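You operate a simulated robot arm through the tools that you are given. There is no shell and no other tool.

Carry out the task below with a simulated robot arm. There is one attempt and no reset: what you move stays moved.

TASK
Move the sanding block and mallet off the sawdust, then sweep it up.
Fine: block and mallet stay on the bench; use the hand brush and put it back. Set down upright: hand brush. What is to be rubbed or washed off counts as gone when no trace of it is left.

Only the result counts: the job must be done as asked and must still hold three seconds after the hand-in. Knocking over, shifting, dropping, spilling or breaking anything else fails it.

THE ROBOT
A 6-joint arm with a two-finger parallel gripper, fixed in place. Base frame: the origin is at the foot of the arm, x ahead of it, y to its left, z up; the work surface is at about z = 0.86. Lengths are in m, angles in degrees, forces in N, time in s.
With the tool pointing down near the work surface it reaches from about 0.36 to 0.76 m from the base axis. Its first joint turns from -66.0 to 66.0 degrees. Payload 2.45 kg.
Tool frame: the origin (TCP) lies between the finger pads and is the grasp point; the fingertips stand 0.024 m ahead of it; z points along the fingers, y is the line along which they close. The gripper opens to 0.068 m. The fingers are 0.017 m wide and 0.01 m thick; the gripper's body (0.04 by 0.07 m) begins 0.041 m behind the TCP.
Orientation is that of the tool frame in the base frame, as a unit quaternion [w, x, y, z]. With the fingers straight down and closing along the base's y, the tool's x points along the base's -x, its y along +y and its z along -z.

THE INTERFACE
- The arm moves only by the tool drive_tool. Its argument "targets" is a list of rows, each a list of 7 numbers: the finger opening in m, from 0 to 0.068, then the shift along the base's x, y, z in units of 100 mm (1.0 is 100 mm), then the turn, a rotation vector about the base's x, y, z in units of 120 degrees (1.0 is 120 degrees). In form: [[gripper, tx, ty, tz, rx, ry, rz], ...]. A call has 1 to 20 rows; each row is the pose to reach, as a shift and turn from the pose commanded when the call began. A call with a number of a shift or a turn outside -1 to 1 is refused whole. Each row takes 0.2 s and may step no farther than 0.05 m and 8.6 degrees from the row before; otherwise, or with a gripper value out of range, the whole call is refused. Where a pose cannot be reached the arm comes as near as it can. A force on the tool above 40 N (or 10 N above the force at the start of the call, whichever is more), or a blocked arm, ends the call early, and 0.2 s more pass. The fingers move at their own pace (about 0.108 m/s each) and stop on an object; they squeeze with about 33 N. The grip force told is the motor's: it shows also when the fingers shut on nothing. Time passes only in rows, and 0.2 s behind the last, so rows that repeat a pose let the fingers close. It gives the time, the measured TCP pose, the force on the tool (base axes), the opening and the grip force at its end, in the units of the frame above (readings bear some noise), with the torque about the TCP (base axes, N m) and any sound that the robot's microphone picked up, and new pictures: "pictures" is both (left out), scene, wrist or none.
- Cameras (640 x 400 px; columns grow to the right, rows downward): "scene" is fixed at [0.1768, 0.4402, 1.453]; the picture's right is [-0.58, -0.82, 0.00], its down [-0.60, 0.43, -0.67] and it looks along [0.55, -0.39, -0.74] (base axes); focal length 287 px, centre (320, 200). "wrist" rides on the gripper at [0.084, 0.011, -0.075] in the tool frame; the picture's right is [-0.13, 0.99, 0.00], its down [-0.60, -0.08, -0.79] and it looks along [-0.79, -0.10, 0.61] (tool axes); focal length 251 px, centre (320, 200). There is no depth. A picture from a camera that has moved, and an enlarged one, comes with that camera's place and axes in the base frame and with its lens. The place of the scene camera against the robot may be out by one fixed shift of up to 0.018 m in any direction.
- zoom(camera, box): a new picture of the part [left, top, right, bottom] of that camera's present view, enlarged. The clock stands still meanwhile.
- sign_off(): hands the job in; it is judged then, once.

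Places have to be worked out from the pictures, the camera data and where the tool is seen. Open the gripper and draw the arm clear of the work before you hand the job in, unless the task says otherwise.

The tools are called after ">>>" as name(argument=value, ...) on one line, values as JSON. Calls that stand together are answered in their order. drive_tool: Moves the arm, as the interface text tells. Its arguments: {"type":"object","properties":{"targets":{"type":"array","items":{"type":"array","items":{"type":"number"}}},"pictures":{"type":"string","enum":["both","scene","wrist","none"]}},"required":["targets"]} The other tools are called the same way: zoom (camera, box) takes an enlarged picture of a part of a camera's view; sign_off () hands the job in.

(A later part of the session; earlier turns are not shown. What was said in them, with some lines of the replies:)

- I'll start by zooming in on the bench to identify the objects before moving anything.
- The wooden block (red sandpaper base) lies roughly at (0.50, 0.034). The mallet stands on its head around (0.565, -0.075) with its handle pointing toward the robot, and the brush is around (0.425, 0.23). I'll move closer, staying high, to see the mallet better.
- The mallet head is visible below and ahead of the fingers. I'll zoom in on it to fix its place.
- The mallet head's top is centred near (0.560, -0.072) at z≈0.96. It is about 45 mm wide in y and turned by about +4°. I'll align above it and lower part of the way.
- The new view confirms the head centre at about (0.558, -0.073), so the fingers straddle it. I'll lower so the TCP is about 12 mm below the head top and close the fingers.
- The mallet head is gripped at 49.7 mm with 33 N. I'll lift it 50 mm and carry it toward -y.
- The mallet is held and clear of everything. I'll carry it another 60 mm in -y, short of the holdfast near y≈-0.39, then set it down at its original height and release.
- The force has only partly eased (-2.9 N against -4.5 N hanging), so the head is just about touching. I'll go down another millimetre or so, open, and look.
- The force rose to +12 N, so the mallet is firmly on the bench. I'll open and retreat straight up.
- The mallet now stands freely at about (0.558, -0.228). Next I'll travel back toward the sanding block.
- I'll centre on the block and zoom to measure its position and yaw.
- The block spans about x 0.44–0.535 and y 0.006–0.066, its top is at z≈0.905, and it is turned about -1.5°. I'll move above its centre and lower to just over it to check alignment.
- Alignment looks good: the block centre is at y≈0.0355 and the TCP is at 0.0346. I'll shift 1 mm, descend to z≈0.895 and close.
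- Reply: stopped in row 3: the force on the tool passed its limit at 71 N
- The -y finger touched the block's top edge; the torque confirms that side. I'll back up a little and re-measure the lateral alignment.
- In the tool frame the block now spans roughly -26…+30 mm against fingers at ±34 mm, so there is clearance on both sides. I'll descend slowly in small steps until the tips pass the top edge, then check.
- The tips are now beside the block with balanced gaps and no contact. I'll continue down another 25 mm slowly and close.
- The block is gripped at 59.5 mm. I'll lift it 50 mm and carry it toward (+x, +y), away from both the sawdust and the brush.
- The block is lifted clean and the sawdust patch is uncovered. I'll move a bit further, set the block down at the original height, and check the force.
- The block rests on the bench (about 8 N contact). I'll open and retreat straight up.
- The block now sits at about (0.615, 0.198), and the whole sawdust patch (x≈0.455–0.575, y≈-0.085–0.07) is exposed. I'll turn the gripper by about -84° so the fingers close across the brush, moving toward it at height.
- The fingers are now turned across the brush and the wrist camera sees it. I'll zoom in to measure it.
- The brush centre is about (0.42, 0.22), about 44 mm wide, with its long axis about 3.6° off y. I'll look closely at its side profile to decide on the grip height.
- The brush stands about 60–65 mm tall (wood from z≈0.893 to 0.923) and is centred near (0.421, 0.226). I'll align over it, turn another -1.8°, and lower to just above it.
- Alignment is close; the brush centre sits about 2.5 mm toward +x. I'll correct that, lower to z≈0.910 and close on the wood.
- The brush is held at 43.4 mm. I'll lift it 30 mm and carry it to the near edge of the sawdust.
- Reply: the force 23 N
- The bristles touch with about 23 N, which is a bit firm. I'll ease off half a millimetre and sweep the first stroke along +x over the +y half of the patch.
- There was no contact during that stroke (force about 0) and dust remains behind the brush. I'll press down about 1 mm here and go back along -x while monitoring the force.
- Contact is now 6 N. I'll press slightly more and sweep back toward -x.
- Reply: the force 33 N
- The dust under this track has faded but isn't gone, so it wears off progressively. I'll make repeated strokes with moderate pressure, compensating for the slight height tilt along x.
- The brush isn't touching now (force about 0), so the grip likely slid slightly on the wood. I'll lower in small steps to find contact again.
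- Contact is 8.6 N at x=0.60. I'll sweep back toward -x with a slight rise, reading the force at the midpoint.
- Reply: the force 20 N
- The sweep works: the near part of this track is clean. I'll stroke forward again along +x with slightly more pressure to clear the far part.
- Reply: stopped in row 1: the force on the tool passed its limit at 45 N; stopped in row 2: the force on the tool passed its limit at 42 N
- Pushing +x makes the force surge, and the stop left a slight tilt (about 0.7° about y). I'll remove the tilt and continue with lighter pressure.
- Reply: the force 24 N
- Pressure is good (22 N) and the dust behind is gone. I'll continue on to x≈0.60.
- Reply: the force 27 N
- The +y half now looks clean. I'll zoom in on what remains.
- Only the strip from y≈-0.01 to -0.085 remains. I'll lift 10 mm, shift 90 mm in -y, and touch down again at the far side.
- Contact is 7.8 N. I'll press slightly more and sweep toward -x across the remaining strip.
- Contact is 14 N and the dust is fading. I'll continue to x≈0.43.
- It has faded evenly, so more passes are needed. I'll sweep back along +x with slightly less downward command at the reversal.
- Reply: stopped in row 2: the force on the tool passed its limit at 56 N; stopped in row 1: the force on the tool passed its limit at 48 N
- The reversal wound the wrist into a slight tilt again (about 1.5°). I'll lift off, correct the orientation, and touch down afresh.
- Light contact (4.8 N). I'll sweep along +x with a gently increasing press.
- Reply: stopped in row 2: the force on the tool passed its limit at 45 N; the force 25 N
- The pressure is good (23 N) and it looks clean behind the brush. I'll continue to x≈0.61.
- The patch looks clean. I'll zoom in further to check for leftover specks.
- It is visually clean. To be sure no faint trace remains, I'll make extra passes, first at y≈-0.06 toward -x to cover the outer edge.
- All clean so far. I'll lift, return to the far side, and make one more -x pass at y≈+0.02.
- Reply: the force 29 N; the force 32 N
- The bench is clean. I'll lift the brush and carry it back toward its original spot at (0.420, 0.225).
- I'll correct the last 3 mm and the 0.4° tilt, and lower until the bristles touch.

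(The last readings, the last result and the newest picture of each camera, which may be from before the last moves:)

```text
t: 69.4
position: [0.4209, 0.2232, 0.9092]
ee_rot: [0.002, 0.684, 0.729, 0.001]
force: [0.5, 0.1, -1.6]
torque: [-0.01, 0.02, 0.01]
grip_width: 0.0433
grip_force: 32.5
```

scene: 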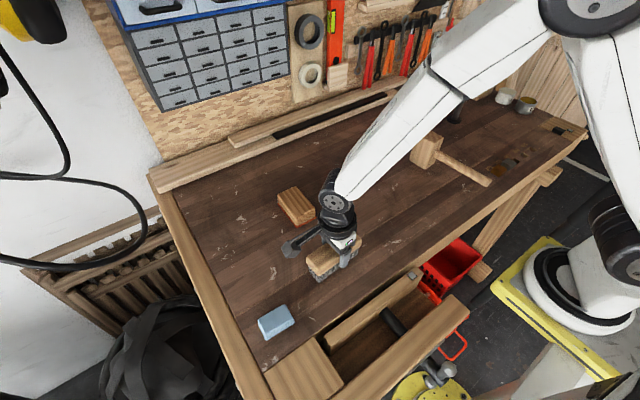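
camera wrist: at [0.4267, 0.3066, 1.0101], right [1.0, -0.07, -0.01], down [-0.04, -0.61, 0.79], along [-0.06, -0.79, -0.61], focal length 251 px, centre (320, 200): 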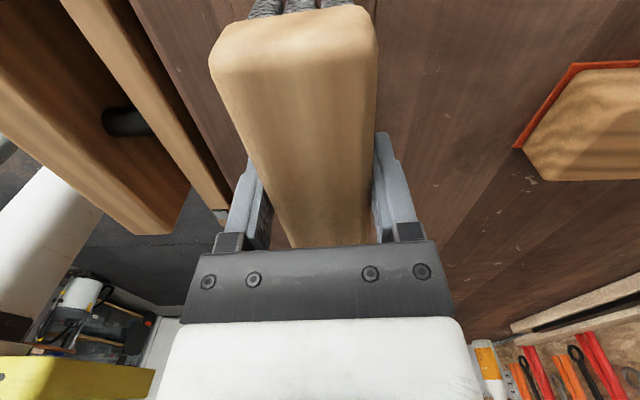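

>>> drive_tool(targets=[[0.03, 0.0, 0.01, -0.01, 0, 0, 0], [0.03, 0.0, 0.01, -0.016, 0, 0, 0], [0.03, 0.0, 0.01, -0.016, 0, 0, 0]], pictures="none")

```text
t: 70.2
position: [0.4205, 0.2248, 0.9069]
ee_rot: [0.001, 0.684, 0.729, 0.0]
force: [-0.4, -1.1, 0.2]
torque: [0.03, 0.02, 0.02]
grip_width: 0.0438
grip_force: 33.1
```

The weight is nearly off (0.2 N). I'll lower a touch more to seat it firmly and then check the force.

>>> drive_tool(targets=[[0.03, 0.0, 0.0, -0.004, 0, 0, 0], [0.03, 0.0, 0.0, -0.006, 0, 0, 0], [0.03, 0.0, 0.0, -0.006, 0, 0, 0]], pictures="both")

>>> zoom(camera="scene", box=[286, 220, 378, 300])

```text
t: 71.0
position: [0.4208, 0.2241, 0.9071]
ee_rot: [0.002, 0.684, 0.729, 0.001]
force: [-7.9, 5.7, 21.6]
torque: [0.17, 0.78, -0.13]
grip_width: 0.0439
grip_force: 32.8
camera wrist: at [0.4265, 0.3102, 0.9818], right [1.0, -0.07, 0.0], down [-0.04, -0.61, 0.79], along [-0.05, -0.79, -0.61], focal length 251 px, centre (320, 200)
```

scene: 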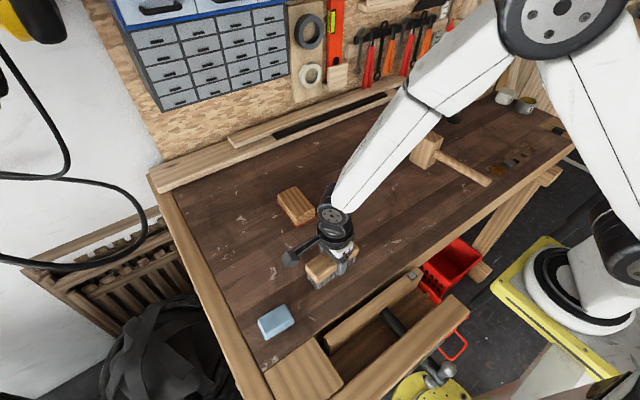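
wrist: 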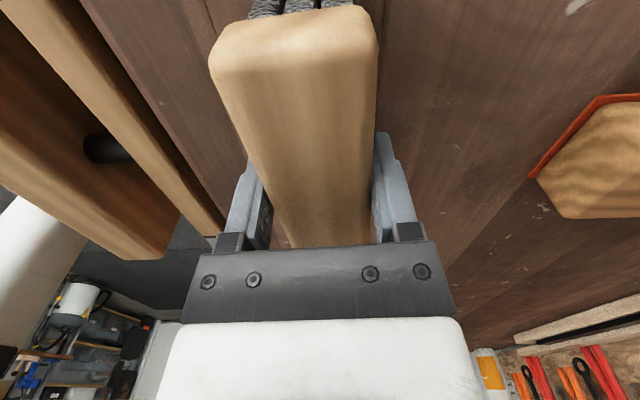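

```text
5.00 times, centred on (332, 260) of scene
camera zoom: at [0.1763, 0.4402, 1.4531], right [-0.58, -0.82, 0.0], down [-0.6, 0.43, -0.67], along [0.55, -0.39, -0.74], focal length 1434 px, centre (260, -100)
```

zoom: 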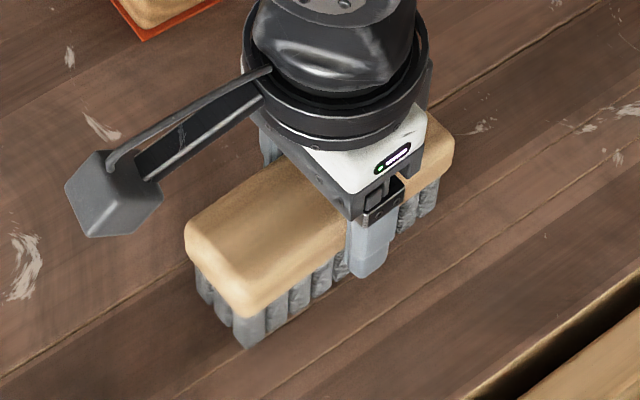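

The brush is seated (21 N). I'll ease off, open gently, and retreat straight up.

>>> drive_tool(targets=[[0.03, 0, 0, 0.004, 0, 0, 0], [0.03, 0, 0, 0.004, 0, 0, 0], [0.05, 0, 0, 0.004, 0, 0, 0], [0.068, 0, 0, 0.004, 0, 0, 0], [0.068, 0, 0, 0.004, 0, 0, 0], [0.068, 0, 0, 0.15, 0, 0, 0], [0.068, 0, 0, 0.35, 0, 0, 0], [0.068, 0, 0, 0.65, 0, 0, 0], [0.068, 0, 0, 1.0, 0, 0, 0]])

>>> zoom(camera="scene", box=[296, 230, 368, 296])

```text
t: 73.0
position: [0.4195, 0.2213, 1.0083]
ee_rot: [0.001, 0.685, 0.729, 0.0]
force: [-0.3, -1.0, 0.5]
torque: [0.01, -0.02, 0.03]
grip_width: 0.0681
grip_force: 0.1
camera wrist: at [0.4255, 0.3077, 1.083], right [1.0, -0.07, 0.0], down [-0.04, -0.61, 0.79], along [-0.05, -0.79, -0.61], focal length 251 px, centre (320, 200)
```

scene: 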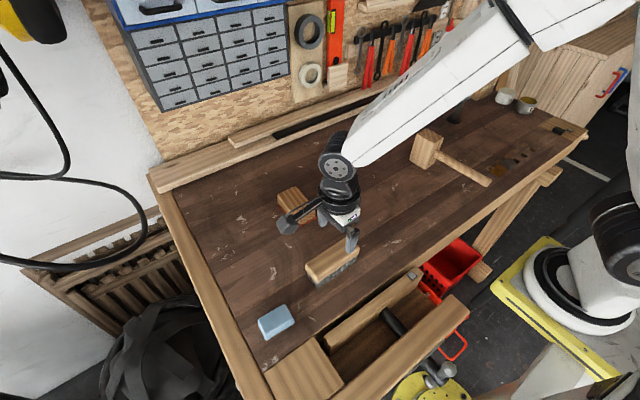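
wrist: 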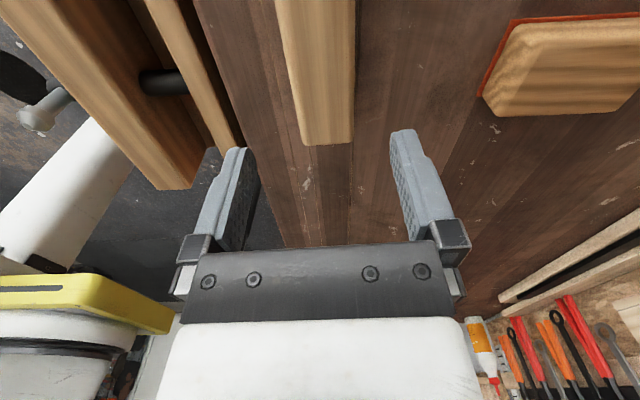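

```text
6.06 times, centred on (332, 263) of scene
camera zoom: at [0.1768, 0.4402, 1.453], right [-0.58, -0.82, 0.0], down [-0.6, 0.43, -0.67], along [0.55, -0.39, -0.74], focal length 1739 px, centre (247, -182)
```

zoom: 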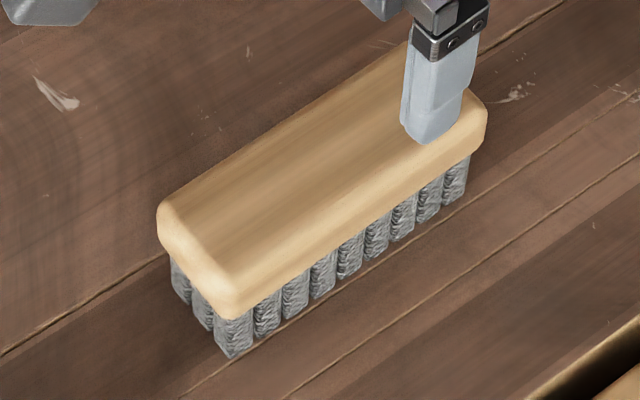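

The brush stands upright within a few millimetres of its original place. I'll draw the arm up and away, then check the whole bench once more.

>>> drive_tool(targets=[[0.068, 0, 0, 0.4, 0, 0, 0], [0.068, 0, -0.1, 0.8, 0, 0, 0], [0.068, 0, -0.4, 1.0, 0, 0, 0], [0.068, 0, -0.8, 1.0, 0, 0, 0], [0.068, 0, -1.0, 1.0, 0, 0, 0]], pictures="none")

>>> drive_tool(targets=[[0.068, 0, -0.4, 0.3, 0, 0, 0], [0.068, -0.1, -0.8, 0.6, 0, 0, 0], [0.068, -0.2, -1.0, 0.8, 0, 0, 0], [0.068, -0.2, -1.0, 0.8, 0, 0, 0]])

>>> zoom(camera="scene", box=[230, 150, 430, 350])

>>> zoom(camera="scene", box=[340, 170, 420, 230])

```text
t: 74.2
position: [0.4196, 0.1239, 1.1077]
ee_rot: [0.002, 0.685, 0.729, 0.0]
force: [0.1, 0.3, 0.4]
torque: [-0.01, 0.01, -0.01]
grip_width: 0.0684
grip_force: 0.1
```

```text
refused: row 2 steps farther than a row can; nothing moved
```

```text
2.00 times, centred on (330, 250) of scene
camera zoom: at [0.1767, 0.4402, 1.453], right [-0.58, -0.82, 0.0], down [-0.6, 0.43, -0.67], along [0.55, -0.39, -0.74], focal length 574 px, centre (300, 100)
```

zoom: 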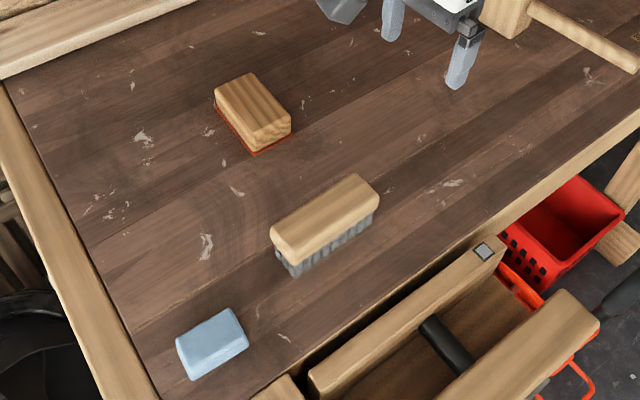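

```text
6.67 times, centred on (380, 200) of scene
camera zoom: at [0.1767, 0.4402, 1.453], right [-0.58, -0.82, 0.0], down [-0.6, 0.43, -0.67], along [0.55, -0.39, -0.74], focal length 1913 px, centre (-80, 200)
```

zoom: 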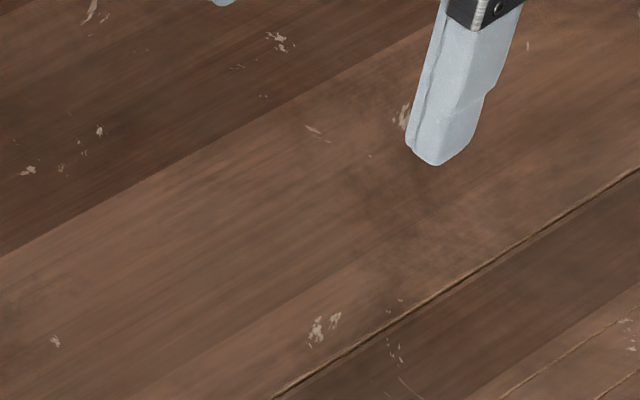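

The last move was refused for too large a step, so I'll repeat it with smaller steps to clear the view of the whole area.

>>> drive_tool(targets=[[0.068, -0.05, 0.1, 0.3, 0, 0, 0], [0.068, -0.1, 0.1, 0.6, 0, 0, 0], [0.068, -0.2, 0.1, 0.9, 0, 0, 0], [0.068, -0.2, 0.1, 0.9, 0, 0, 0]])

>>> zoom(camera="scene", box=[340, 150, 500, 240])

```text
t: 75.2
position: [0.4012, 0.1342, 1.1963]
ee_rot: [0.002, 0.684, 0.729, 0.0]
force: [0.1, 0.5, -0.1]
torque: [-0.01, 0.0, 0.0]
grip_width: 0.0681
grip_force: 0.1
camera wrist: at [0.4059, 0.2185, 1.2714], right [1.0, -0.07, 0.0], down [-0.04, -0.61, 0.79], along [-0.05, -0.79, -0.61], focal length 251 px, centre (320, 200)
```

scene: 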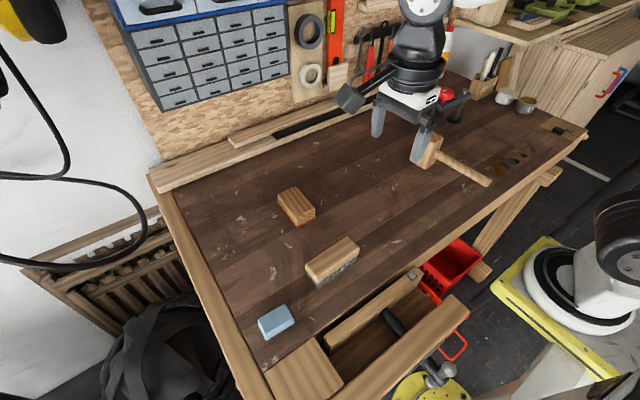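
wrist: 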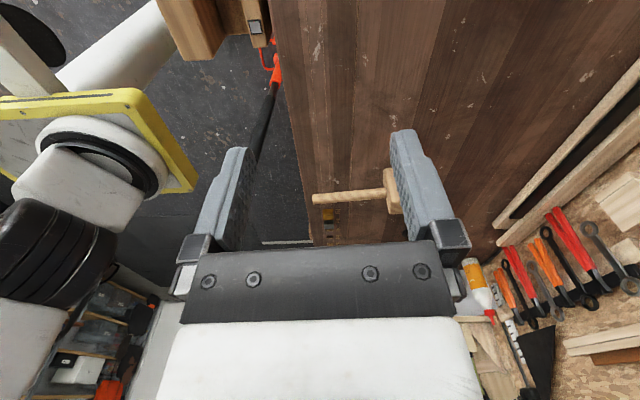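

```text
4.00 times, centred on (420, 195) of scene
camera zoom: at [0.1768, 0.4402, 1.453], right [-0.58, -0.82, 0.0], down [-0.6, 0.43, -0.67], along [0.55, -0.39, -0.74], focal length 1148 px, centre (-80, 220)
```

zoom: 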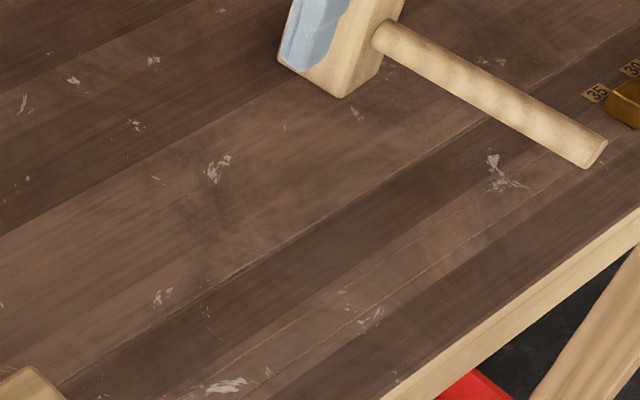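

No sawdust is visible any more. The mallet and block stand on the bench clear of the area, the brush is back upright in its place, and the gripper is open and well clear. I'm handing in.

>>> sign_off()

```text
The job is handed in.
```

The sawdust is swept up: I see no trace of it in the close-up pictures, and I handed the job in with the gripper open and the arm clear.

- **Mallet:** it stands on its head at about (0.558, -0.228), off the swept area.
- **Sanding block:** it sits flat at about (0.615, 0.198), also clear of the swept area.
- **Hand brush:** it is back upright, bristles down. One end sits about 4 mm from where it started, turned by about 2°.

While picking up the block, a finger pressed on its top edge with 71 N before I realigned. The block did not shift. The brush strokes also tripped the force limit a few times, but nothing else was touched or moved.
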